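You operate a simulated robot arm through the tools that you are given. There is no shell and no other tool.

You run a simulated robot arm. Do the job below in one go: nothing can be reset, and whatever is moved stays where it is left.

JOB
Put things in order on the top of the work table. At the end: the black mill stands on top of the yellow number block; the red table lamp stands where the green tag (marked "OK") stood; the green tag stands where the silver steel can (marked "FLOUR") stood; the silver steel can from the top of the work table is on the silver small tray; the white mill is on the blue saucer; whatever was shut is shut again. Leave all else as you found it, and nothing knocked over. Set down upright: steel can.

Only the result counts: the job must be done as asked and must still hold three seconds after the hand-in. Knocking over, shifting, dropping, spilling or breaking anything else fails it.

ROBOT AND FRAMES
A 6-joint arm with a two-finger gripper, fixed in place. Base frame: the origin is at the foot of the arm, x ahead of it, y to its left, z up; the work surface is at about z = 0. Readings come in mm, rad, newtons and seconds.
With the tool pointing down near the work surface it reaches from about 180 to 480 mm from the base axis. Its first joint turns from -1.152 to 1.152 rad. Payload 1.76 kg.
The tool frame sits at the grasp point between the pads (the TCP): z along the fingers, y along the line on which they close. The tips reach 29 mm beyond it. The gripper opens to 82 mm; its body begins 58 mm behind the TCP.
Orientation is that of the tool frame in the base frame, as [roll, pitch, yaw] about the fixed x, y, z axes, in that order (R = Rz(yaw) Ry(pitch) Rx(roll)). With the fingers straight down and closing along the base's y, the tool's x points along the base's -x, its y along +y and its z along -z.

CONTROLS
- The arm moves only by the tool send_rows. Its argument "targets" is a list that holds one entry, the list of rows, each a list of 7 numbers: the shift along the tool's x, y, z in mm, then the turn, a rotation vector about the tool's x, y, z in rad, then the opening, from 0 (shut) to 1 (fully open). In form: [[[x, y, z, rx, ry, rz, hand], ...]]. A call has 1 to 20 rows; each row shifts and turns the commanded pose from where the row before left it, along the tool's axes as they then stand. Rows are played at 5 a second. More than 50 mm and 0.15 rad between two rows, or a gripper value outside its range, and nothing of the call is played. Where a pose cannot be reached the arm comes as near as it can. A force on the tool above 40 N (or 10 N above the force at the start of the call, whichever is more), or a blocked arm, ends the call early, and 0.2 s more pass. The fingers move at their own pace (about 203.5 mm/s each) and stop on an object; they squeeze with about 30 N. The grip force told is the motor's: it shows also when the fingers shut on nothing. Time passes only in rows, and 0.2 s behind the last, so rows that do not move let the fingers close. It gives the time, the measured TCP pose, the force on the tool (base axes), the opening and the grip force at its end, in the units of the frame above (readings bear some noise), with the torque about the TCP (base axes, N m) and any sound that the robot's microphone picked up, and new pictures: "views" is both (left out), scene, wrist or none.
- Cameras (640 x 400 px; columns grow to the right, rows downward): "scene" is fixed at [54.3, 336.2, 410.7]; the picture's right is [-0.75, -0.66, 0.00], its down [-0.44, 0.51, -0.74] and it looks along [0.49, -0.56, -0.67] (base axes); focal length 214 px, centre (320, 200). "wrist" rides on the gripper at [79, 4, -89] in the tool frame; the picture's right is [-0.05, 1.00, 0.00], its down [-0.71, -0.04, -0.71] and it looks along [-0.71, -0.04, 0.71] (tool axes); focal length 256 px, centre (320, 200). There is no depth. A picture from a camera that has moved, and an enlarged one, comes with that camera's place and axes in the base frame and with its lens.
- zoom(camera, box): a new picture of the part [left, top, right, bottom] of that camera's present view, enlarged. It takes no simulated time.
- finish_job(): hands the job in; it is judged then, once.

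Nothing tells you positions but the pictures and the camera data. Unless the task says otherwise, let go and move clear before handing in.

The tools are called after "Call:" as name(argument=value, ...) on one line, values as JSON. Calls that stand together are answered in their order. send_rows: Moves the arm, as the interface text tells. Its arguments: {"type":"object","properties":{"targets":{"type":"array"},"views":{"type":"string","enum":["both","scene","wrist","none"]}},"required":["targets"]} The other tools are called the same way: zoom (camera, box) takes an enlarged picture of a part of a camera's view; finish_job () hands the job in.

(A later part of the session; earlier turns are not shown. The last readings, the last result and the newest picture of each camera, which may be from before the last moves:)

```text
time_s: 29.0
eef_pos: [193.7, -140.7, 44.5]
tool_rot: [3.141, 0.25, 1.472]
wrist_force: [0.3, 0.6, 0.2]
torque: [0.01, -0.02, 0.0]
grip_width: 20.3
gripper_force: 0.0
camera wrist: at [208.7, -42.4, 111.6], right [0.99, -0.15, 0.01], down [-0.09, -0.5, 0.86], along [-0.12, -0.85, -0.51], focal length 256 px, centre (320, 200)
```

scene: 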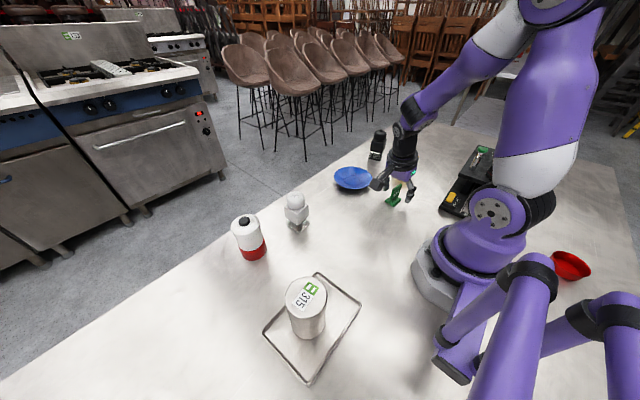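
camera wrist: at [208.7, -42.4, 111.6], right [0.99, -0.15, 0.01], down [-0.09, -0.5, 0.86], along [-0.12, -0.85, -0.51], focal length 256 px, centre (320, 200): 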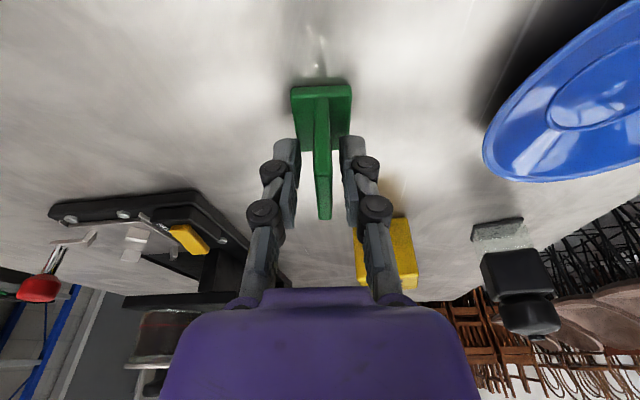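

The fingertips reach farther out as they close, so I raise 8 mm before gripping to stay clear of the tag's foot.

Call:
send_rows(targets=[[[-2.0, 0, -7.8, 0, 0, 0, 0.25], [0, 0, 0, 0, 0, 0, 0.25], [0, 0, 0, 0, 0, 0, 0.15], [0, 0, 0, 0, 0, 0, 0.05], [0, 0, 0, 0, 0, 0, 0.0], [0, 0, 0, 0, 0, 0, 0.0]]], views="both")

```text
time_s: 30.4
eef_pos: [192.6, -140.6, 51.3]
tool_rot: [3.141, 0.25, 1.471]
wrist_force: [-0.1, 0.7, 0.3]
torque: [0.01, 0.02, 0.02]
grip_width: 5.7
gripper_force: 29.9
camera wrist: at [208.4, -42.3, 118.7], right [0.99, -0.15, 0.01], down [-0.09, -0.5, 0.86], along [-0.12, -0.85, -0.51], focal length 256 px, centre (320, 200)
```

scene: 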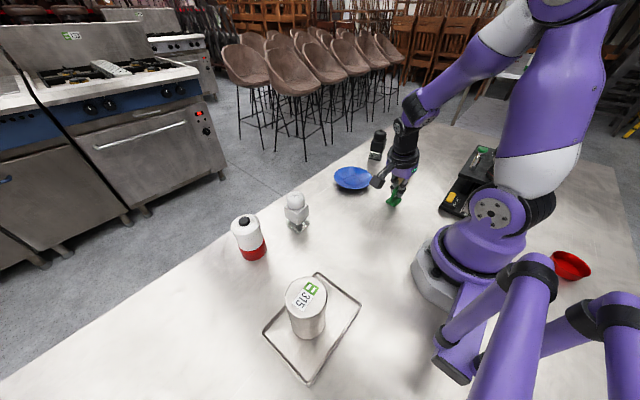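
wrist: 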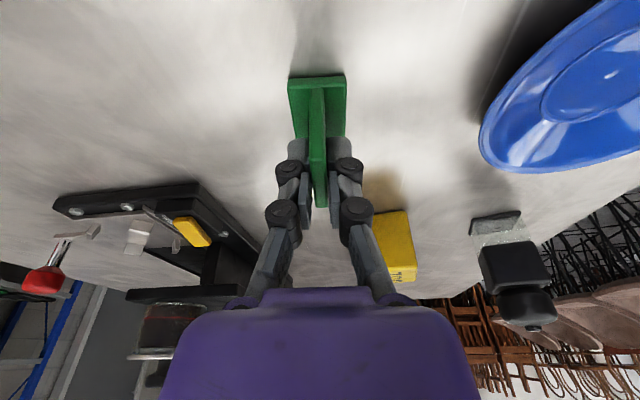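

The tag is gripped (5.7 mm). I lift it clear and turn toward the radial heading.

Call:
send_rows(targets=[[[-7.4, 0, -28.8, 0, 0, 0, 0], [-7.4, 0, -28.8, 0, 0, 0, 0], [-7.4, 0, -28.8, 0, 0, 0, 0], [-7.4, 0, -28.8, 0, 0, 0, 0], [0, 0, 0, -0.0322, 0, -0.126, 0], [0, 0, 0, -0.0322, 0, -0.126, 0], [0, 0, 0, -0.0322, 0, -0.126, 0], [0, 0, 0, -0.0322, 0, -0.126, 0], [0, 0, 0, -0.0322, 0, -0.126, 0], [0, 0, 0, -0.0322, 0, -0.126, 0], [0, 0, 0, -0.0322, 0, -0.126, 0], [0, 0, 0, -0.0322, 0, -0.126, 0], [0, 0, 0, 0, 0, 0, 0]]], views="both")

```text
time_s: 33.2
eef_pos: [193.8, -142.4, 170.5]
tool_rot: [-3.141, 0.251, 2.513]
wrist_force: [-0.3, 0.4, 0.0]
torque: [0.01, -0.01, -0.01]
grip_width: 6.1
gripper_force: 29.9
camera wrist: at [118.3, -79.7, 237.6], right [0.63, 0.78, 0.01], down [0.39, -0.33, 0.86], along [0.67, -0.54, -0.51], focal length 256 px, centre (320, 200)
```

scene: 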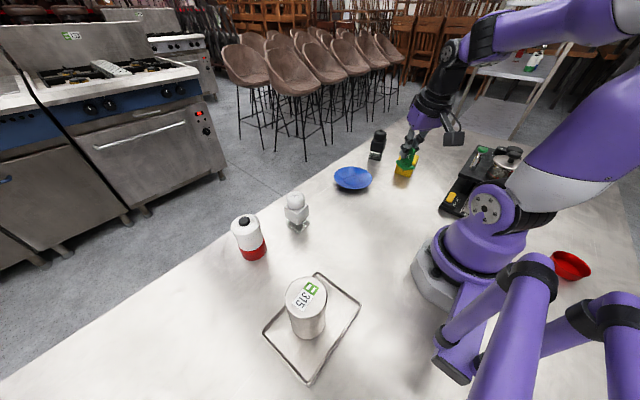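
wrist: 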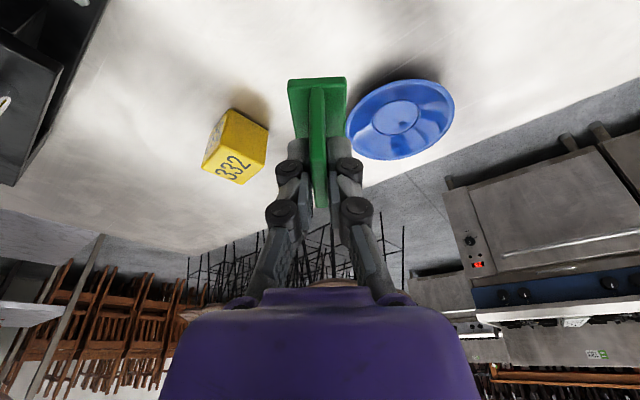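

Call:
send_rows(targets=[[[1.7, 29.05, -0.43, -0.03, 0, -0.1173, 0], [1.7, 29.05, -0.43, -0.03, 0, -0.1173, 0], [1.7, 29.05, -0.43, -0.03, 0, -0.1173, 0], [1.7, 29.05, -0.43, -0.03, 0, -0.1173, 0], [1.7, 29.05, -0.43, -0.03, 0, -0.1173, 0], [1.7, 29.05, -0.43, -0.03, 0, -0.1173, 0], [1.7, 29.05, -0.43, -0.03, 0, -0.1173, 0], [1.7, 29.05, -0.43, -0.03, 0, -0.1173, 0], [1.7, 29.05, -0.43, -0.03, 0, -0.1173, 0], [1.7, 29.05, -0.43, -0.03, 0, -0.1173, 0], [1.7, 29.05, -0.43, -0.03, 0, -0.1173, 0], [1.7, 29.05, -0.43, -0.03, 0, -0.1173, 0], [0, 0, 0, 0, 0, 0, 0]]], views="both")

```text
time_s: 36.0
eef_pos: [161.0, 176.3, 169.1]
tool_rot: [-3.141, 0.249, -2.318]
wrist_force: [0.7, -0.2, -0.1]
torque: [0.01, 0.01, -0.04]
grip_width: 6.1
gripper_force: 29.6
camera wrist: at [93.0, 108.5, 238.4], right [-0.7, 0.72, 0.01], down [0.37, 0.35, 0.86], along [0.61, 0.61, -0.51], focal length 256 px, centre (320, 200)
```

scene: 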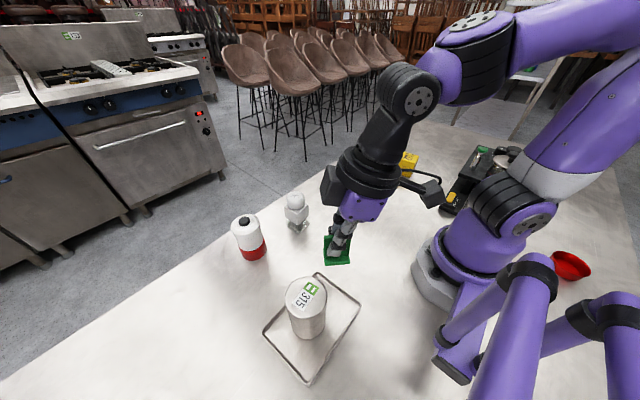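
wrist: 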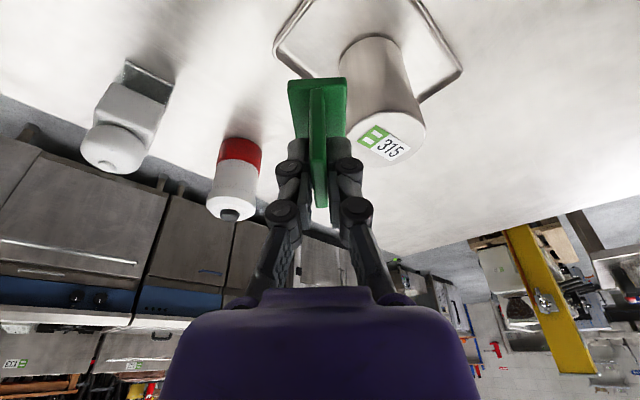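

Call:
send_rows(targets=[[[-40.7, -0.6, 10.35, 0, 0, 0, 0], [-40.7, -0.6, 10.35, 0, 0, 0, 0], [-40.7, -0.6, 10.35, 0, 0, 0, 0], [-40.7, -0.6, 10.35, 0, 0, 0, 0], [-40.7, -0.6, 10.35, 0, 0, 0, 0], [-40.7, -0.6, 10.35, 0, 0, 0, 0], [0, 0, 0, 0, 0, 0, 0]]], views="both")

```text
time_s: 37.6
eef_pos: [338.9, 356.2, 172.4]
tool_rot: [-3.14, 0.248, -2.319]
wrist_force: [0.5, -0.7, -0.3]
torque: [0.01, 0.02, 0.02]
grip_width: 5.7
gripper_force: 30.4
camera wrist: at [268.7, 288.2, 239.5], right [-0.7, 0.72, 0.01], down [0.38, 0.35, 0.86], along [0.61, 0.6, -0.51], focal length 256 px, centre (320, 200)
```

scene: 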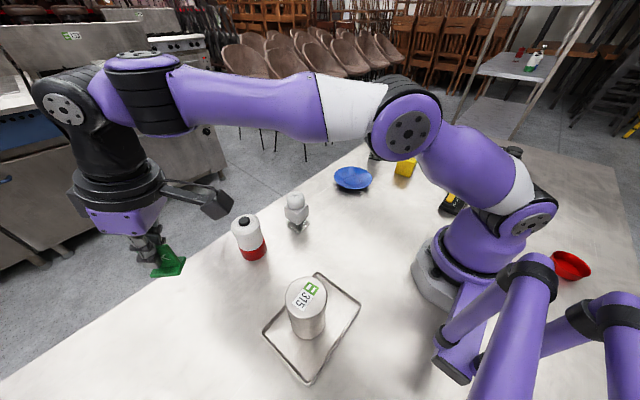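
wrist: 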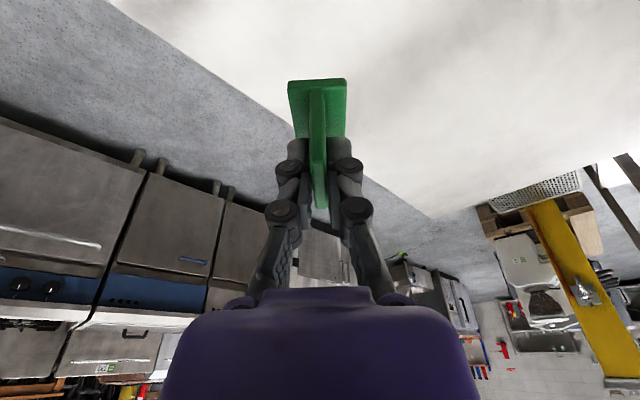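

Call:
send_rows(targets=[[[7.6, 1.1, 27.8, 0, 0, 0, 0], [7.6, 1.1, 27.8, 0, 0, 0, 0], [7.6, 1.1, 27.8, 0, 0, 0, 0], [7.6, 1.1, 27.8, 0, 0, 0, 0], [0, 0, 0, 0, 0, 0, 0]]], views="both")

```text
time_s: 38.8
eef_pos: [333.2, 357.4, 54.5]
tool_rot: [3.141, 0.252, -2.319]
wrist_force: [-0.4, -0.4, 0.0]
torque: [0.02, 0.02, -0.01]
grip_width: 6.1
gripper_force: 29.7
camera wrist: at [264.5, 289.4, 122.1], right [-0.7, 0.72, 0.01], down [0.37, 0.35, 0.86], along [0.61, 0.6, -0.51], focal length 256 px, centre (320, 200)
```

scene: 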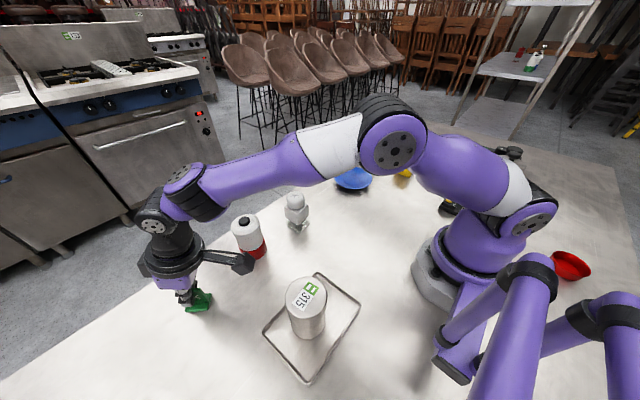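
wrist: 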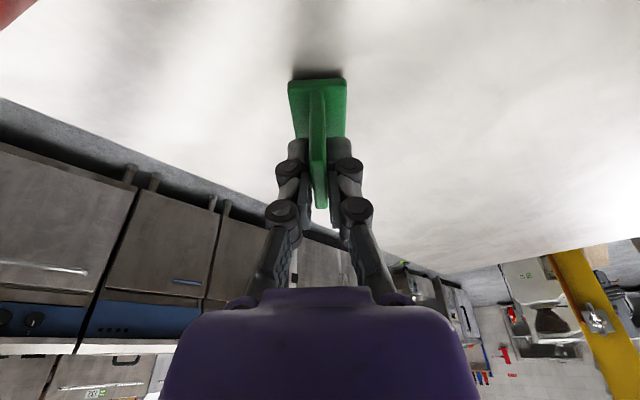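

Call:
send_rows(targets=[[[0.4, 0, 1.45, 0, 0, 0, 0], [0.4, 0, 1.45, 0, 0, 0, 0], [0, 0, 0, 0, 0, 0, 0]]], views="none")

```text
time_s: 39.6
eef_pos: [332.5, 358.3, 51.6]
tool_rot: [3.142, 0.25, -2.319]
wrist_force: [0.1, 0.3, -0.5]
torque: [0.0, 0.04, -0.01]
grip_width: 6.0
gripper_force: 30.2
```

Call:
send_rows(targets=[[[0.2, 0, 0.8, 0, 0, 0, 0], [0, 0, 0, 0, 0, 0, 0]]], views="none")

```text
time_s: 40.2
eef_pos: [332.8, 357.7, 52.8]
tool_rot: [-3.141, 0.251, -2.32]
wrist_force: [-0.3, -0.6, -0.9]
torque: [0.04, 0.02, -0.02]
grip_width: 5.9
gripper_force: 30.2
```

Call:
send_rows(targets=[[[0.25, 0, 1.0, 0, 0, 0, 0], [0, 0, 0, 0, 0, 0, 0]]], views="none")

Call:
send_rows(targets=[[[0.25, 0, 1.0, 0, 0, 0, 0], [0, 0, 0, 0, 0, 0, 0]]], views="wrist")

```text
time_s: 40.8
eef_pos: [333.7, 359.2, 50.3]
tool_rot: [3.142, 0.249, -2.32]
wrist_force: [-0.4, -0.5, -0.8]
torque: [-0.03, 0.01, 0.02]
grip_width: 5.9
gripper_force: 29.7
```

```text
time_s: 41.4
eef_pos: [333.3, 361.4, 51.8]
tool_rot: [-3.141, 0.25, -2.318]
wrist_force: [0.1, -4.6, 14.3]
torque: [-0.27, 0.12, 0.03]
grip_width: 6.0
gripper_force: 30.5
camera wrist: at [264.5, 292.0, 117.9], right [-0.7, 0.72, 0.01], down [0.37, 0.35, 0.86], along [0.61, 0.61, -0.51], focal length 256 px, centre (320, 200)
```

wrist: 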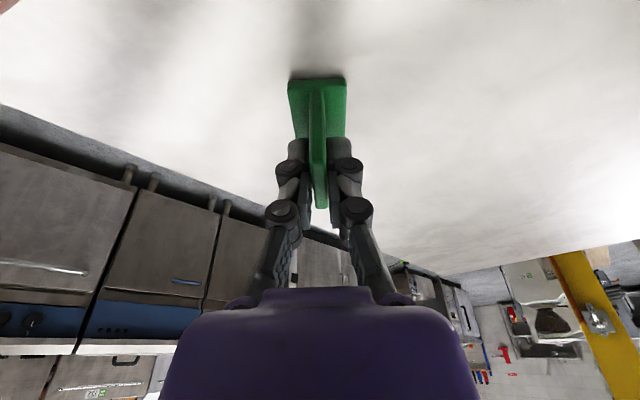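

The tag's foot touches the table (14 N). I ease off and open gently.

Call:
send_rows(targets=[[[-0.15, 0, -0.6, 0, 0, 0, 0], [0, 0, 0, 0, 0, 0, 0.05], [0, 0, 0, 0, 0, 0, 0.15], [0, 0, 0, 0, 0, 0, 0.35], [0, 0, 0, 0, 0, 0, 0.5], [0, 0, 0, 0, 0, 0, 0.5]]], views="both")

```text
time_s: 42.8
eef_pos: [333.0, 360.6, 49.9]
tool_rot: [3.141, 0.251, -2.319]
wrist_force: [-0.9, 0.2, -0.7]
torque: [-0.01, -0.04, -0.02]
grip_width: 41.0
gripper_force: 0.0
camera wrist: at [263.8, 291.1, 117.5], right [-0.7, 0.72, 0.01], down [0.37, 0.35, 0.86], along [0.61, 0.6, -0.51], focal length 256 px, centre (320, 200)
```

scene: 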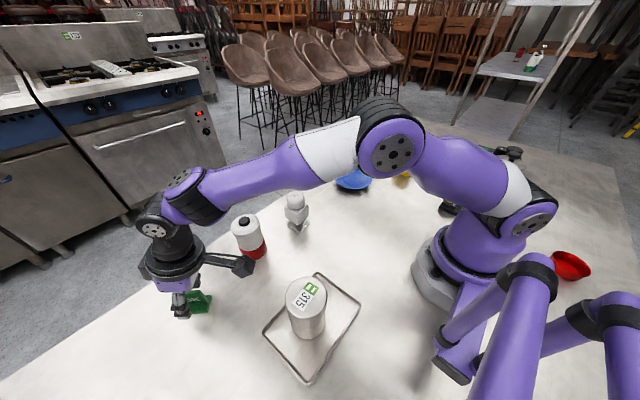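
wrist: 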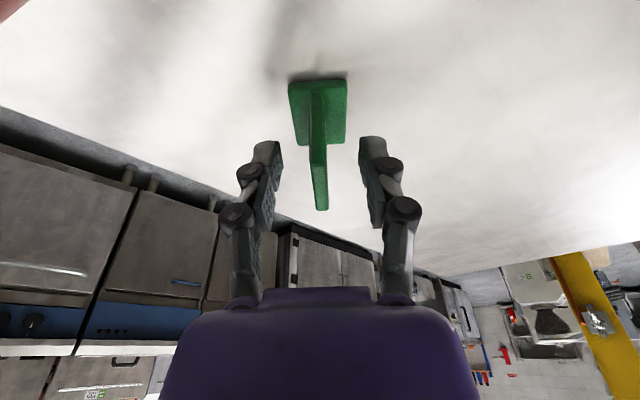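

The tag stands where the can was. Now I rise, make the tool vertical and hover over the red lamp to measure it.

Call:
send_rows(targets=[[[-7.4, 0, -29.1, 0, 0, 0, 0.6], [-7.4, 0, -29.1, 0, 0, 0, 0.8], [-7.4, 0, -29.1, 0, 0, 0, 1], [-7.4, 0, -29.1, 0, 0, 0, 1], [0, 0, 0, 0, 0.125, 0, 1], [0, 0, 0, 0, 0.125, 0, 1], [21.5, -27.5, 0, 0, 0, 0, 1], [21.5, -27.5, 0, 0, 0, 0, 1], [21.5, -27.5, 0, 0, 0, 0, 1], [21.5, -27.5, 0, 0, 0, 0, 1], [0, 0, 0, 0, 0, 0.1315, 1], [0, 0, 0, 0, 0, 0.1315, 1], [0, 0, 0, 0, 0, 0, 1]]], views="both")

```text
time_s: 45.6
eef_pos: [329.1, 204.9, 159.1]
tool_rot: [3.141, 0.0, -2.582]
wrist_force: [0.9, 0.5, 0.8]
torque: [0.0, 0.02, -0.01]
grip_width: 82.1
gripper_force: 0.0
out of reach, approached as far as the arm can: row 5, 6
camera wrist: at [261.2, 166.0, 249.3], right [-0.48, 0.87, 0.0], down [0.62, 0.34, 0.71], along [0.62, 0.34, -0.71], focal length 256 px, centre (320, 200)
```

scene: 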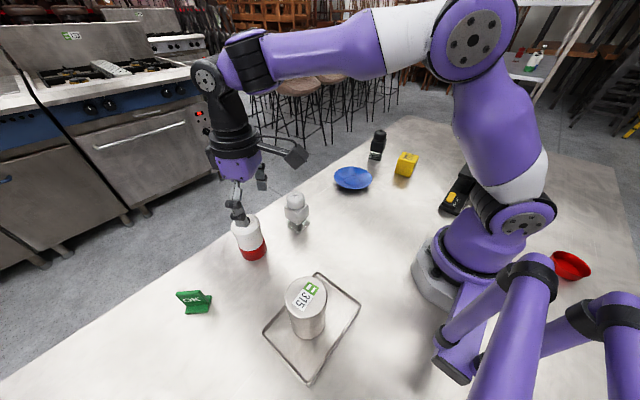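
wrist: 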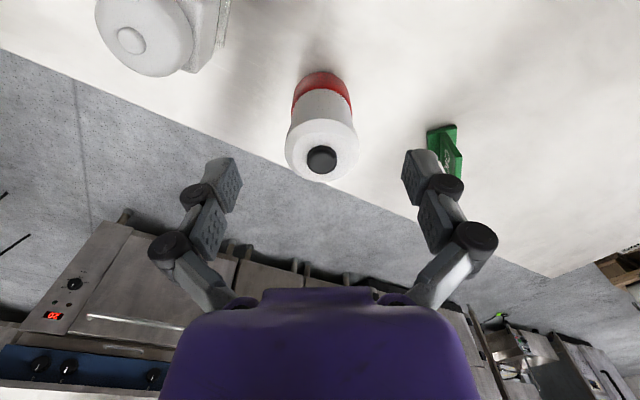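

Call:
zoom(camera="wrist", box=[260, 60, 380, 200])

Call:
zoom(camera="scene", box=[190, 170, 320, 280])

Call:
zoom(camera="scene", box=[150, 260, 250, 330])

```text
2.86 times, centred on (320, 130) of wrist
camera zoom: at [261.2, 166.0, 249.3], right [-0.48, 0.87, 0.0], down [0.62, 0.34, 0.71], along [0.62, 0.34, -0.71], focal length 731 px, centre (320, 400)
```

zoom: 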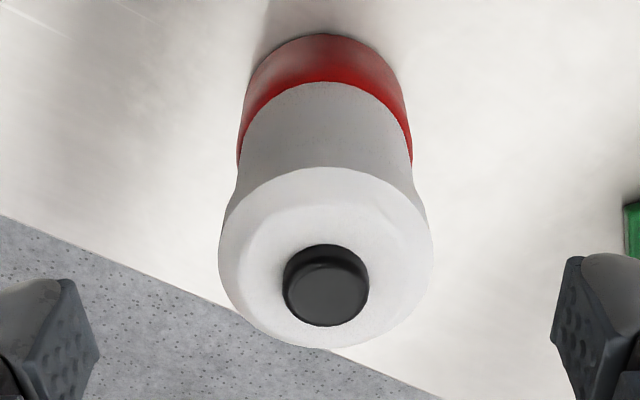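

```text
3.64 times, centred on (255, 225) of scene
camera zoom: at [54.3, 336.2, 410.7], right [-0.75, -0.66, 0.0], down [-0.44, 0.51, -0.74], along [0.49, -0.56, -0.67], focal length 780 px, centre (556, 109)
```

zoom: 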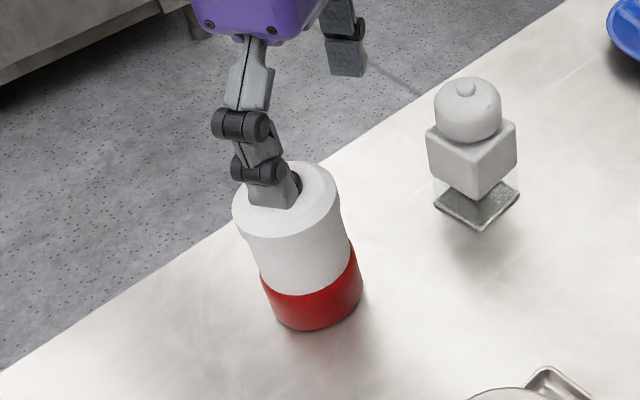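

```text
5.71 times, centred on (200, 295) of scene
camera zoom: at [54.3, 336.2, 410.7], right [-0.75, -0.66, 0.0], down [-0.44, 0.51, -0.74], along [0.49, -0.56, -0.67], focal length 1226 px, centre (1006, -343)
```

zoom: 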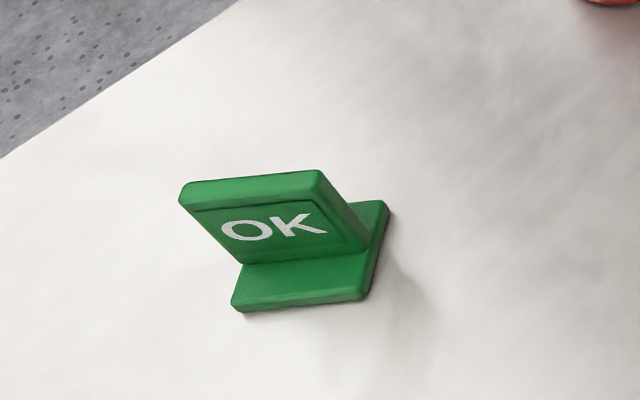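

Call:
zoom(camera="scene", box=[530, 230, 610, 300])

Call:
zoom(camera="scene", box=[430, 130, 570, 240])

```text
5.71 times, centred on (570, 265) of scene
camera zoom: at [54.3, 336.2, 410.7], right [-0.75, -0.66, 0.0], down [-0.44, 0.51, -0.74], along [0.49, -0.56, -0.67], focal length 1226 px, centre (-1109, -171)
```

zoom: 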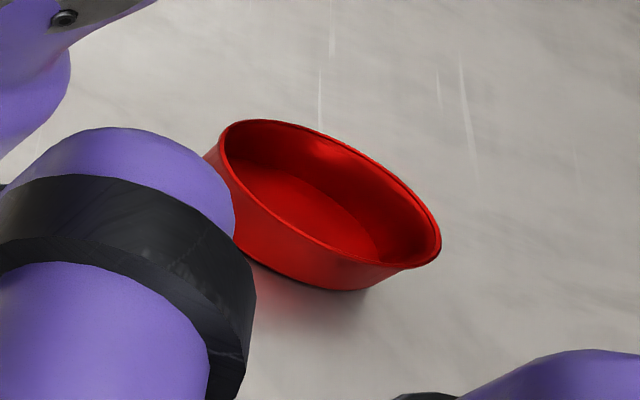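

```text
3.64 times, centred on (500, 185) of scene
camera zoom: at [54.3, 336.2, 410.7], right [-0.75, -0.66, 0.0], down [-0.44, 0.51, -0.74], along [0.49, -0.56, -0.67], focal length 780 px, centre (-334, 254)
```

zoom: 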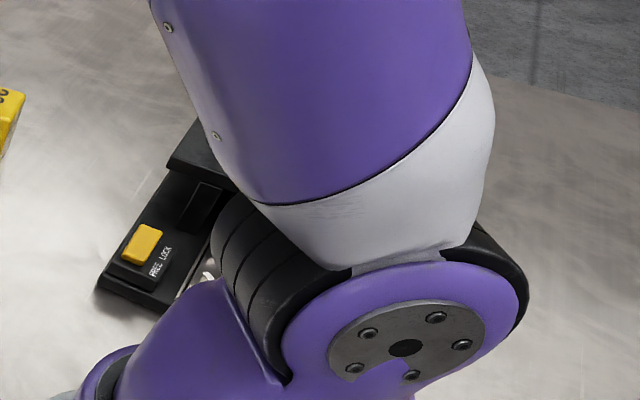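

The lamp (red base, white top, black knob) is centred near (356,220). I move over it and descend partway to verify.

Call:
send_rows(targets=[[[-31.1, -0.6, 0, 0, 0, 0, 1], [0, 0, 25, 0, 0, 0, 1], [0, 0, 25, 0, 0, 0, 1], [0, 0, 0, 0, 0, 0, 1]]], views="both")

```text
time_s: 46.6
eef_pos: [355.8, 220.6, 107.5]
tool_rot: [-3.142, -0.001, -2.58]
wrist_force: [-0.9, -0.3, -0.1]
torque: [-0.02, -0.01, 0.04]
grip_width: 82.0
gripper_force: 0.0
camera wrist: at [287.4, 183.7, 197.9], right [-0.49, 0.87, 0.0], down [0.62, 0.34, 0.71], along [0.62, 0.34, -0.71], focal length 256 px, centre (320, 200)
```

scene: 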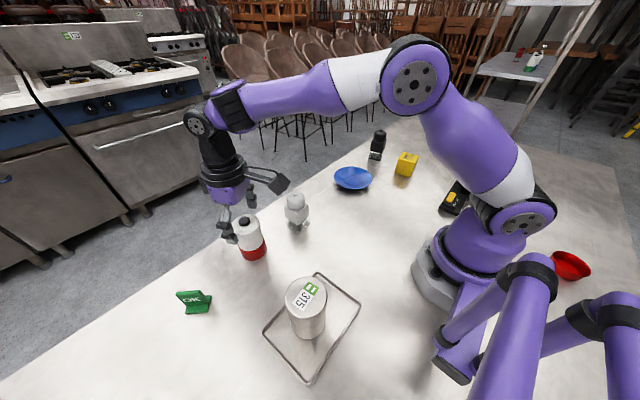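
wrist: 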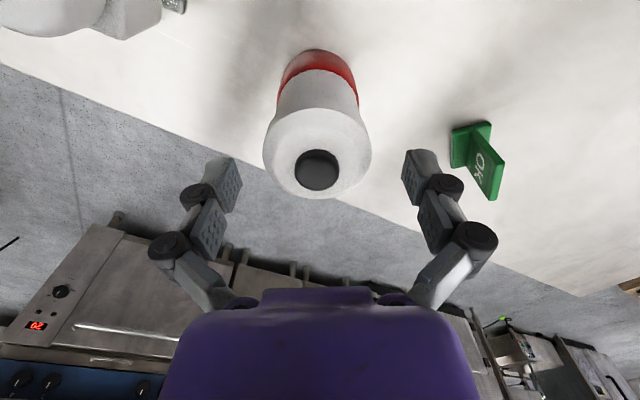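

Call:
send_rows(targets=[[[0.5, 0, 19.2, 0, 0, 0, 1], [0.5, 0, 19.2, 0, 0, 0, 1], [0, 0, 17.6, 0, 0, 0, 1], [0, 0, 0, 0, 0, 0, 1]]], views="both")

```text
time_s: 47.6
eef_pos: [354.4, 222.4, 51.1]
tool_rot: [-3.141, 0.0, -2.58]
wrist_force: [1.3, 0.0, -0.2]
torque: [0.03, 0.0, 0.0]
grip_width: 82.1
gripper_force: 0.0
camera wrist: at [286.3, 184.4, 141.3], right [-0.49, 0.87, 0.0], down [0.62, 0.34, 0.71], along [0.62, 0.34, -0.71], focal length 256 px, centre (320, 200)
```

scene: 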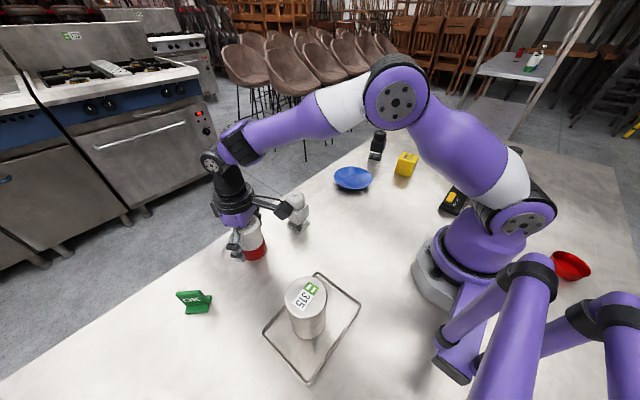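
wrist: 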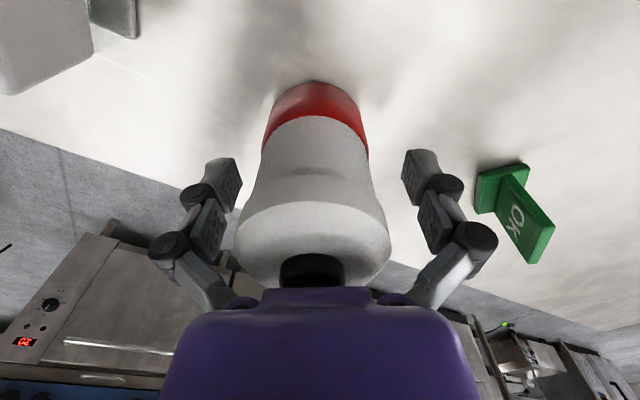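

Call:
send_rows(targets=[[[0, -1, 0, 0, 0, 0, 0.8], [0, 0, 0, 0, 0, 0, 0.65], [0, 0, 0, 0, 0, 0, 0.4], [0, 0, 0, 0, 0, 0, 0.3], [0, 0, 0, 0, 0, 0, 0.3]]], views="both")

```text
time_s: 48.8
eef_pos: [354.8, 222.3, 53.1]
tool_rot: [3.141, 0.001, -2.583]
wrist_force: [1.2, -3.8, 11.3]
torque: [-0.06, -0.04, -0.02]
grip_width: 54.0
gripper_force: 30.3
camera wrist: at [286.9, 183.3, 142.1], right [-0.48, 0.87, 0.0], down [0.62, 0.34, 0.71], along [0.62, 0.34, -0.71], focal length 256 px, centre (320, 200)
```

scene: 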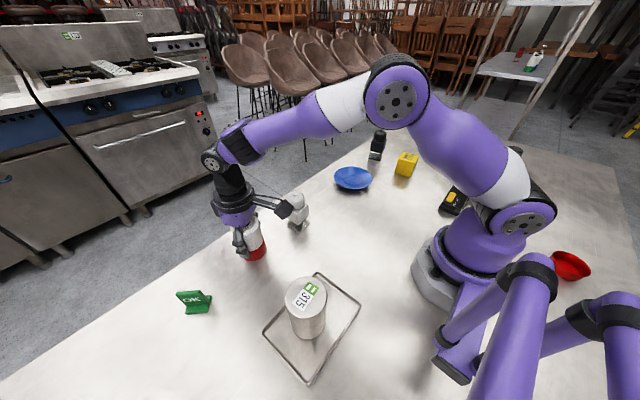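
wrist: 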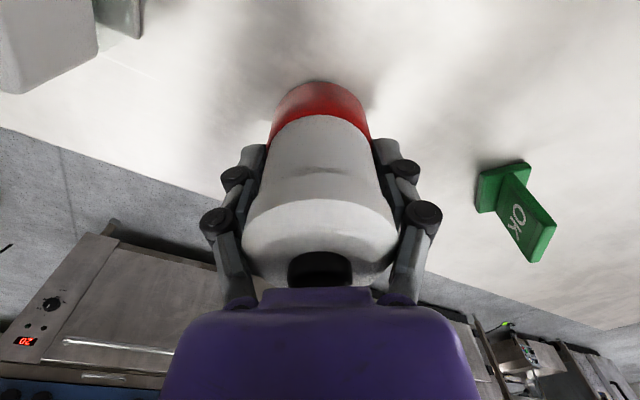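

Call:
send_rows(targets=[[[0, 0, -10, 0, 0, 0, 0.3], [0, 0, -15, 0, 0, 0, 0.3], [0, 0, 0, 0, 0, 0, 0.3]]], views="both")

```text
time_s: 49.6
eef_pos: [355.7, 220.3, 75.9]
tool_rot: [-3.139, 0.001, -2.581]
wrist_force: [0.2, -0.1, -2.6]
torque: [-0.03, -0.02, -0.03]
grip_width: 53.3
gripper_force: 29.9
camera wrist: at [287.2, 182.1, 167.1], right [-0.49, 0.87, 0.0], down [0.62, 0.34, 0.71], along [0.62, 0.34, -0.71], focal length 256 px, centre (320, 200)
```

scene: 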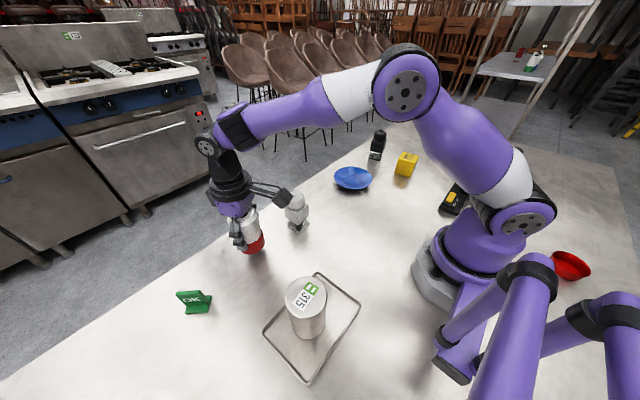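
wrist: 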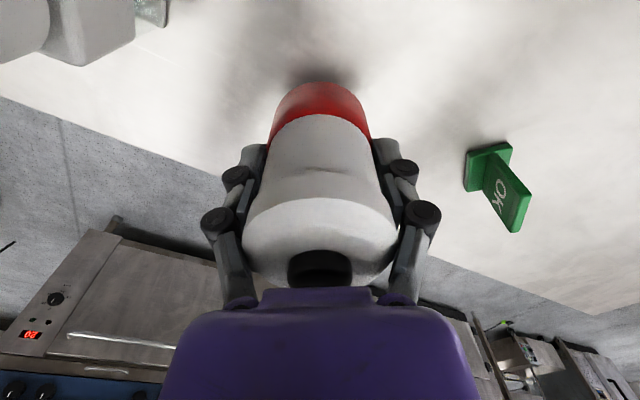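

The lamp is lifted whole. I raise, retract and sweep it over to the tag's old spot at about (194.5,-142).

Call:
send_rows(targets=[[[0, 0, -27.5, 0, 0, 0, 0.3], [0, 0, -27.5, 0, 0, 0, 0.3], [35.5, 0, 0, 0, 0, 0, 0.3], [35.5, 0, 0, 0, 0, 0, 0.3], [35.5, 0, 0, 0, 0, 0, 0.3], [35.5, 0, 0, 0, 0, 0, 0.3], [35.5, 0, 0, 0, 0, 0, 0.3], [2.09, -31.6, 0, 0, 0, 0.1317, 0.3], [2.09, -31.6, 0, 0, 0, 0.1317, 0.3], [2.09, -31.6, 0, 0, 0, 0.1317, 0.3], [2.09, -31.6, 0, 0, 0, 0.1317, 0.3], [2.09, -31.6, 0, 0, 0, 0.1317, 0.3], [2.09, -31.6, 0, 0, 0, 0.1317, 0.3], [2.09, -31.6, 0, 0, 0, 0.1317, 0.3], [2.09, -31.6, 0, 0, 0, 0.1317, 0.3], [2.09, -31.6, 0, 0, 0, 0.1317, 0.3], [0, 0, 0, 0, 0, 0, 0.3]]], views="both")

```text
time_s: 53.2
eef_pos: [195.2, -144.3, 132.1]
tool_rot: [3.141, -0.003, 2.514]
wrist_force: [0.4, 0.1, -3.4]
torque: [0.0, 0.02, -0.01]
grip_width: 52.3
gripper_force: 29.5
camera wrist: at [134.6, -94.1, 222.3], right [0.63, 0.78, 0.0], down [0.55, -0.45, 0.71], along [0.55, -0.44, -0.71], focal length 256 px, centre (320, 200)
```

scene: 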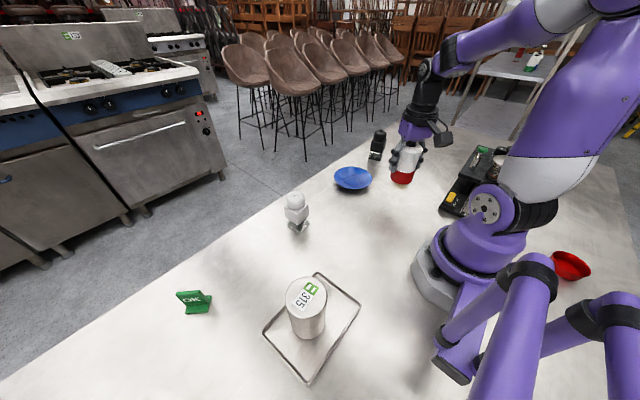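
wrist: 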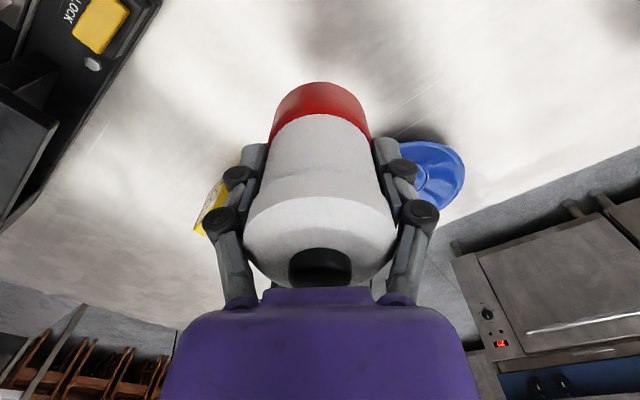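

Call:
send_rows(targets=[[[0.3, 0.4, 24, 0, 0, 0, 0.3], [0.3, 0.5, 24, 0, 0, 0, 0.3], [0.3, 0.5, 23, 0, 0, 0, 0.3], [0, 0, 0, 0, 0, 0, 0.3]]], views="both")

```text
time_s: 54.2
eef_pos: [193.1, -139.8, 60.7]
tool_rot: [-3.141, 0.0, 2.516]
wrist_force: [-0.7, -1.2, -4.0]
torque: [0.01, 0.0, -0.03]
grip_width: 52.0
gripper_force: 30.3
camera wrist: at [133.0, -89.8, 150.2], right [0.63, 0.78, 0.0], down [0.55, -0.44, 0.71], along [0.55, -0.44, -0.71], focal length 256 px, centre (320, 200)
```

scene: 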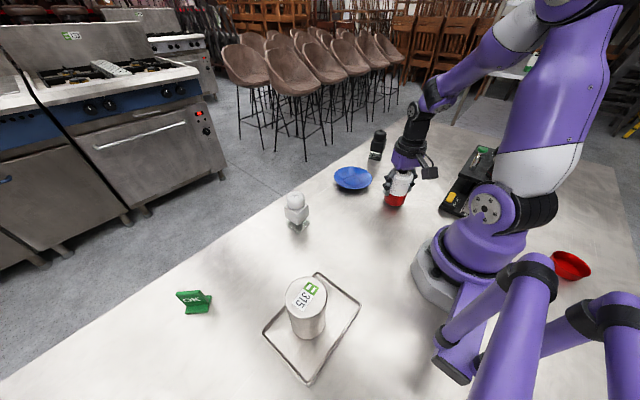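
wrist: 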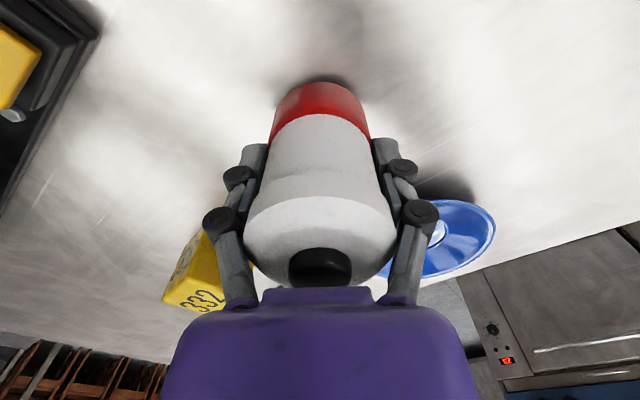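

Call:
send_rows(targets=[[[0, 0, 2.5, 0, 0, 0, 0.3], [0, 0, 2, 0, 0, 0, 0.3], [0, 0, 0, 0, 0, 0, 0.3]]], views="none")

Call:
send_rows(targets=[[[0, 0, 1, 0, 0, 0, 0.3], [0, 0, 0, 0, 0, 0, 0.3]]], views="none")

```text
time_s: 55.0
eef_pos: [194.7, -141.5, 55.2]
tool_rot: [3.141, -0.002, 2.516]
wrist_force: [0.0, 0.0, -3.2]
torque: [-0.04, 0.01, 0.0]
grip_width: 51.8
gripper_force: 30.0
```

```text
time_s: 55.6
eef_pos: [196.9, -140.9, 54.5]
tool_rot: [3.141, 0.0, 2.516]
wrist_force: [0.1, 0.7, -3.1]
torque: [0.01, -0.01, 0.03]
grip_width: 51.7
gripper_force: 29.9
```

Call:
send_rows(targets=[[[0, 0, 1, 0, 0, 0, 0.3], [0, 0, 0, 0, 0, 0, 0.3]]], views="none")

Call:
send_rows(targets=[[[0, 0, 1, 0, 0, 0, 0.3], [0, 0, 0, 0, 0, 0, 0.3]]], views="none")

```text
time_s: 56.2
eef_pos: [195.4, -141.5, 54.7]
tool_rot: [3.141, 0.001, 2.516]
wrist_force: [-0.3, 0.2, -2.9]
torque: [0.0, -0.01, 0.0]
grip_width: 51.6
gripper_force: 30.1
```

```text
time_s: 56.8
eef_pos: [196.5, -140.7, 54.2]
tool_rot: [3.142, 0.0, 2.516]
wrist_force: [-3.0, 1.6, 7.2]
torque: [-0.11, 0.01, -0.05]
grip_width: 52.0
gripper_force: 29.9
```

Contact with the table. I open gently.

Call:
send_rows(targets=[[[0, 0, 0, 0, 0, 0, 0.65], [0, 0, 0, 0, 0, 0, 0.75], [0, 0, 0, 0, 0, 0, 0.9], [0, 0, 0, 0, 0, 0, 1], [0, 0, 0, 0, 0, 0, 1]]], views="both")

```text
time_s: 58.0
eef_pos: [195.9, -141.2, 52.7]
tool_rot: [3.141, -0.001, 2.515]
wrist_force: [-0.5, -0.2, 0.5]
torque: [0.01, -0.02, -0.01]
grip_width: 81.8
gripper_force: 0.2
camera wrist: at [136.0, -90.5, 144.1], right [0.63, 0.78, 0.0], down [0.55, -0.44, 0.71], along [0.55, -0.44, -0.71], focal length 256 px, centre (320, 200)
```

scene: 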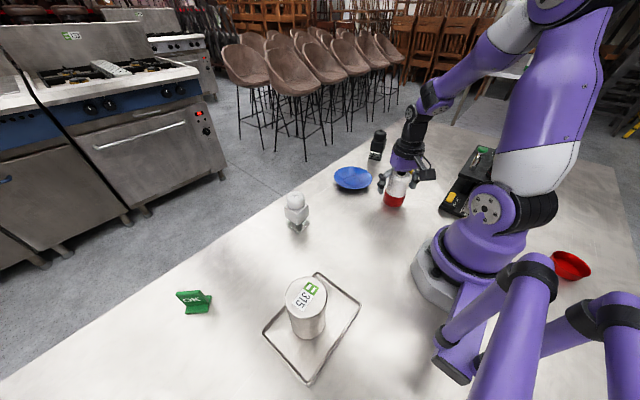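
wrist: 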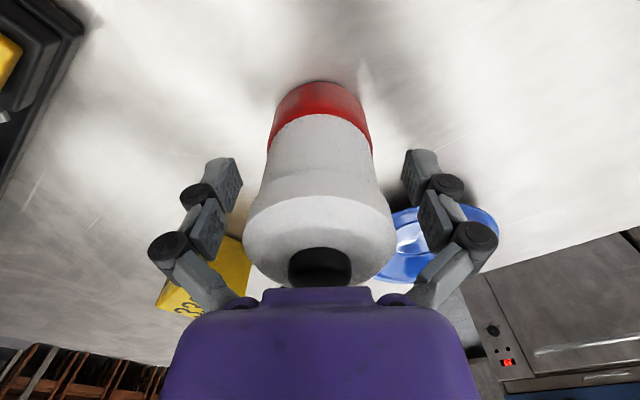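

Call:
send_rows(targets=[[[0, 0, -27.5, 0, 0, 0, 1], [0, 0, -27.5, 0, 0, 0, 1], [0, 0, -27.5, 0, 0, 0, 1], [0, 0, -27.5, 0, 0, 0, 1], [1.64, 28.1, 0, 0, 0, -0.1165, 1], [1.64, 28.1, 0, 0, 0, -0.1165, 1], [1.64, 28.1, 0, 0, 0, -0.1165, 1], [1.64, 28.1, 0, 0, 0, -0.1165, 1], [1.64, 28.1, 0, 0, 0, -0.1165, 1], [1.64, 28.1, 0, 0, 0, -0.1165, 1], [1.64, 28.1, 0, 0, 0, -0.1165, 1], [1.64, 28.1, 0, 0, 0, -0.1165, 1], [-35, 0, 0, 0, 0, 0, 1], [-35, 0, 0, 0, 0, 0, 1], [0, 0, 0, 0, 0, 0, 1]]], views="both")

```text
time_s: 61.2
eef_pos: [299.3, 94.8, 165.5]
tool_rot: [3.14, 0.001, -2.837]
wrist_force: [-0.3, -0.5, -0.3]
torque: [0.02, -0.03, 0.02]
grip_width: 82.0
gripper_force: 0.0
camera wrist: at [224.1, 75.8, 256.3], right [-0.25, 0.97, 0.0], down [0.68, 0.18, 0.71], along [0.68, 0.18, -0.71], focal length 256 px, centre (320, 200)
```

scene: 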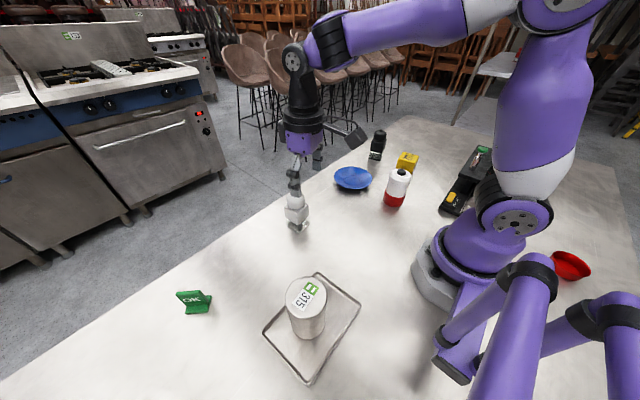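
wrist: 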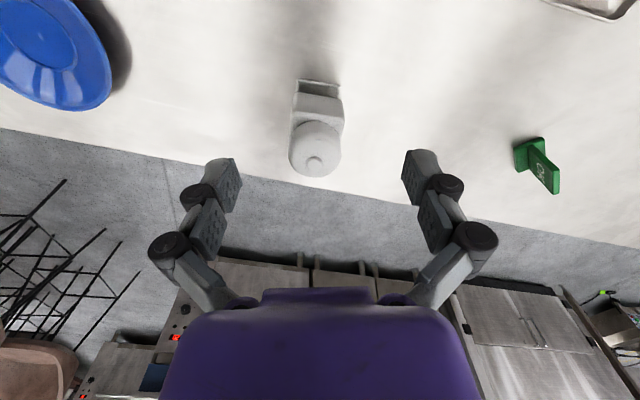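

Call:
zoom(camera="wrist", box=[260, 60, 380, 190])

Call:
zoom(camera="scene", box=[340, 130, 440, 220])

Call:
zoom(camera="wrist", box=[0, 0, 160, 130])

```text
3.08 times, centred on (320, 125) of wrist
camera zoom: at [224.1, 75.8, 256.3], right [-0.25, 0.97, 0.0], down [0.68, 0.18, 0.71], along [0.68, 0.18, -0.71], focal length 788 px, centre (320, 431)
```

zoom: 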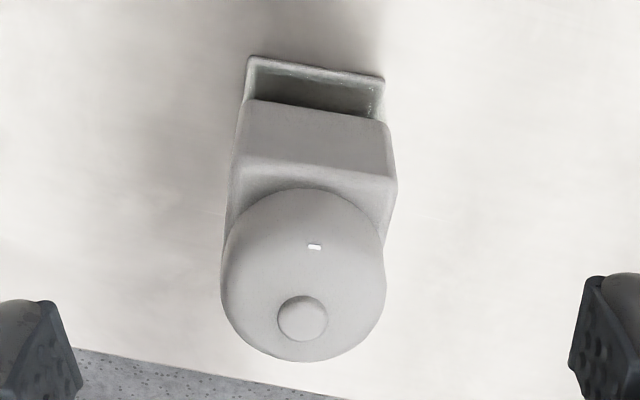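

```text
4.44 times, centred on (390, 175) of scene
camera zoom: at [54.3, 336.2, 410.7], right [-0.75, -0.66, 0.0], down [-0.44, 0.51, -0.74], along [0.49, -0.56, -0.67], focal length 953 px, centre (9, 311)
```

zoom: 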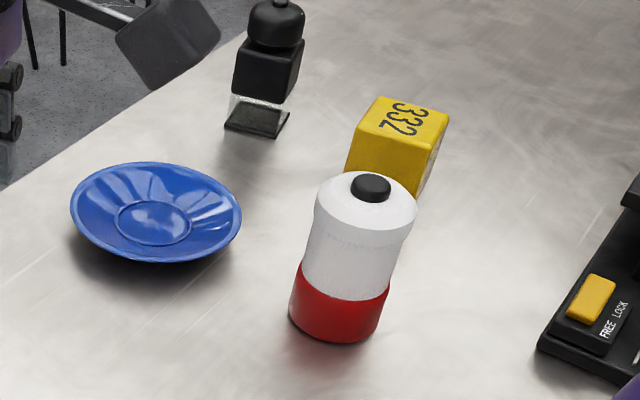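

```text
3.08 times, centred on (80, 65) of wrist
camera zoom: at [224.1, 75.8, 256.3], right [-0.25, 0.97, 0.0], down [0.68, 0.18, 0.71], along [0.68, 0.18, -0.71], focal length 788 px, centre (1058, 615)
```

zoom: 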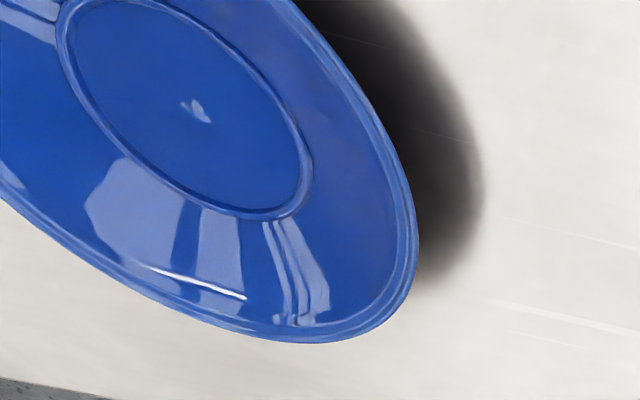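

The lamp stands well. The white mill is at about (337,100), box body ~41 mm wide rotated ~6°, ~100 mm tall; I align to its faces and move over it.

Call:
send_rows(targets=[[[0, 0, 0, 0, 0, 0.1, 1], [0, 0, 0, 0, 0, 0.1, 1], [-38.5, 1.6, 0, 0, 0, 0, 1], [0, 0, 27, 0, 0, 0, 1], [0, 0, 27, 0, 0, 0, 1], [0, 0, 0, 0, 0, 0, 1]]], views="both")

```text
time_s: 62.6
eef_pos: [334.6, 99.4, 109.4]
tool_rot: [3.142, 0.001, -3.034]
wrist_force: [1.1, -0.6, 0.2]
torque: [0.0, 0.03, -0.02]
grip_width: 81.8
gripper_force: 0.1
camera wrist: at [258.5, 96.6, 199.9], right [-0.05, 1.0, 0.0], down [0.71, 0.04, 0.71], along [0.71, 0.04, -0.71], focal length 256 px, centre (320, 200)
```

scene: 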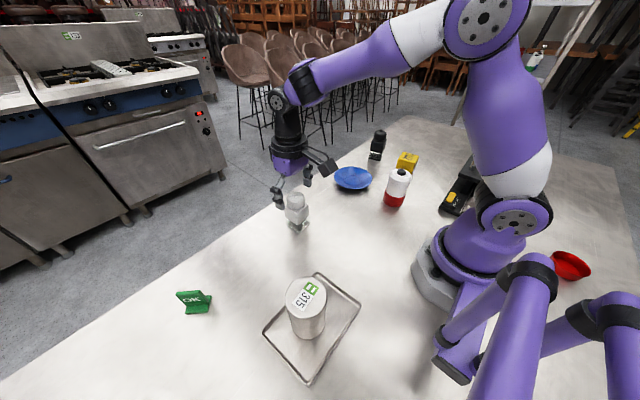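
wrist: 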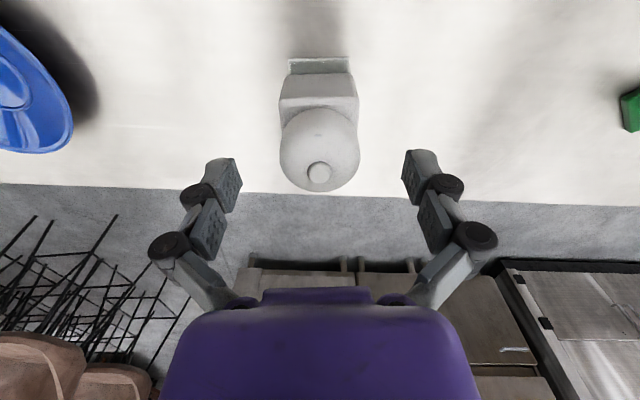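

Call:
send_rows(targets=[[[0, 0, 26, 0, 0, 0, 1], [0, 0, 26, 0, 0, 0, 1], [0, 0, 0, 0, 0, 0, 1]]], views="both")

```text
time_s: 63.4
eef_pos: [336.8, 98.3, 57.8]
tool_rot: [3.14, 0.0, -3.037]
wrist_force: [-0.2, 0.6, -0.4]
torque: [-0.01, 0.02, 0.02]
grip_width: 82.1
gripper_force: 0.1
camera wrist: at [259.5, 95.2, 147.4], right [-0.05, 1.0, 0.0], down [0.71, 0.04, 0.71], along [0.71, 0.04, -0.71], focal length 256 px, centre (320, 200)
```

scene: 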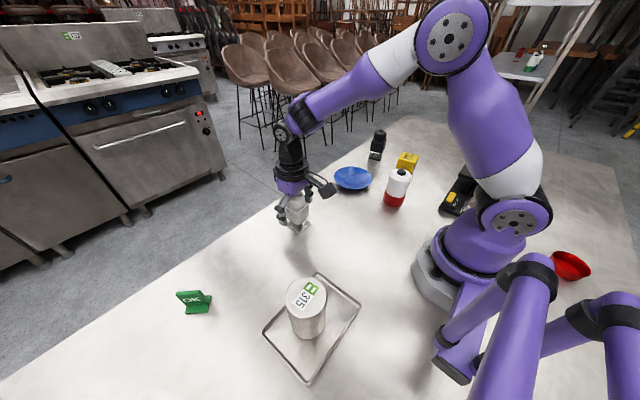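
wrist: 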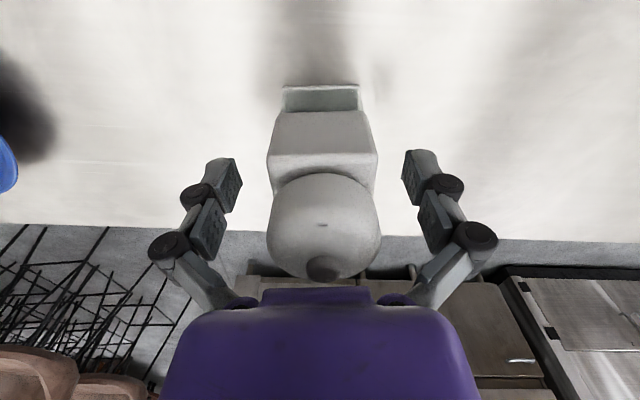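

Call:
send_rows(targets=[[[0, 0, 0, 0, 0, 0, 0.65], [0, 0, 0, 0, 0, 0, 0.5], [0, 0, 0, 0, 0, 0, 0.3], [0, 0, 0, 0, 0, 0, 0.2], [0, 0, 0, 0, 0, 0, 0.2]]], views="wrist")

```text
time_s: 64.6
eef_pos: [337.9, 99.2, 56.8]
tool_rot: [3.139, 0.001, -3.037]
wrist_force: [-2.1, 1.0, 8.7]
torque: [0.03, 0.02, -0.02]
grip_width: 43.3
gripper_force: 29.9
camera wrist: at [259.6, 95.3, 147.8], right [-0.05, 1.0, 0.0], down [0.71, 0.04, 0.71], along [0.71, 0.04, -0.71], focal length 256 px, centre (320, 200)
```

wrist: 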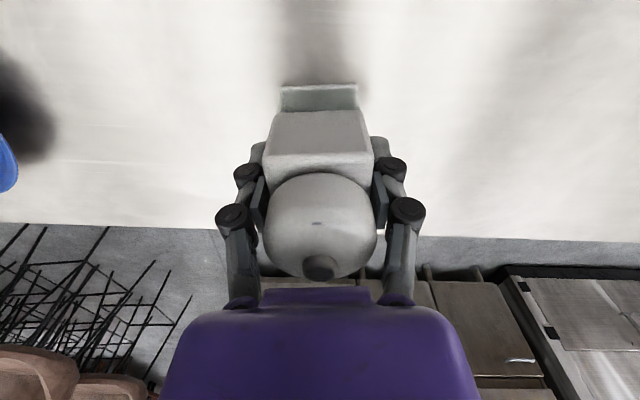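

Gripped at 43 mm. I lift and sweep it over to the saucer.

Call:
send_rows(targets=[[[0, 0, -15, 0, 0, 0, 0.2], [0, 0, -30, 0, 0, 0, 0.2], [0, 0, -30, 0, 0, 0, 0.2], [-4.95, -40.07, 0, 0, 0, 0.1147, 0.2], [-4.95, -40.07, 0, 0, 0, 0.1147, 0.2], [-4.95, -40.07, 0, 0, 0, 0.1147, 0.2], [-4.95, -40.07, 0, 0, 0, 0.1147, 0.2], [-4.95, -40.07, 0, 0, 0, 0.1147, 0.2], [0, 0, 0, 0, 0, 0, 0.2]]], views="both")

```text
time_s: 66.6
eef_pos: [338.3, -99.0, 133.0]
tool_rot: [3.14, -0.001, 2.673]
wrist_force: [-0.1, -0.4, -2.5]
torque: [0.01, 0.03, 0.01]
grip_width: 43.5
gripper_force: 30.1
camera wrist: at [270.7, -58.4, 223.1], right [0.5, 0.87, 0.0], down [0.61, -0.35, 0.71], along [0.61, -0.35, -0.71], focal length 256 px, centre (320, 200)
```

scene: 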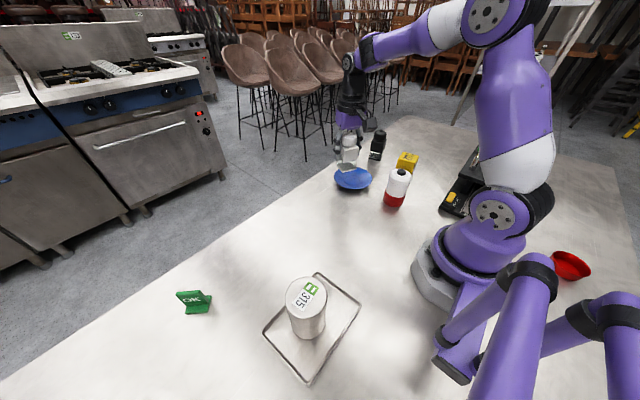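
wrist: 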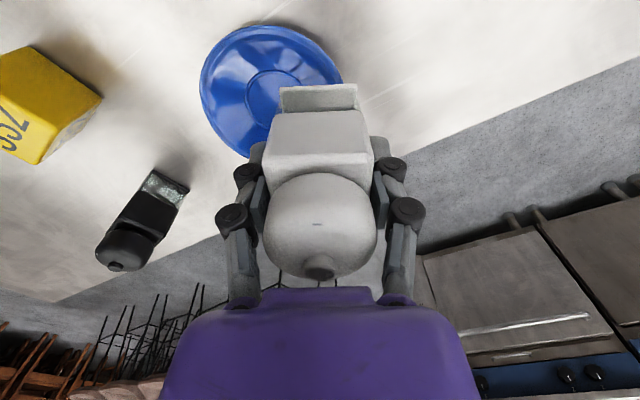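

Call:
zoom(camera="wrist", box=[190, 15, 360, 165])

```text
2.67 times, centred on (275, 90) of wrist
camera zoom: at [270.7, -58.4, 223.1], right [0.5, 0.87, 0.0], down [0.61, -0.35, 0.71], along [0.61, -0.35, -0.71], focal length 683 px, centre (440, 493)
```

zoom: 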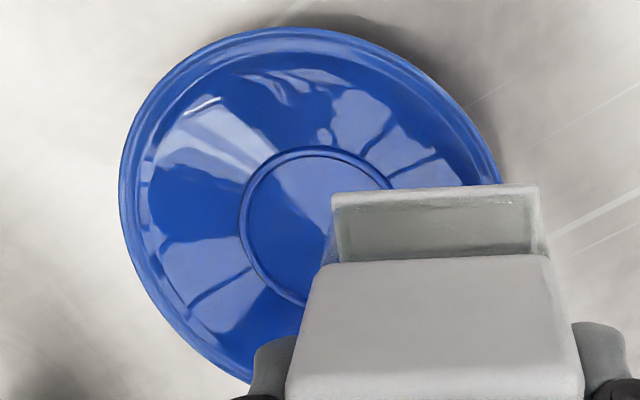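

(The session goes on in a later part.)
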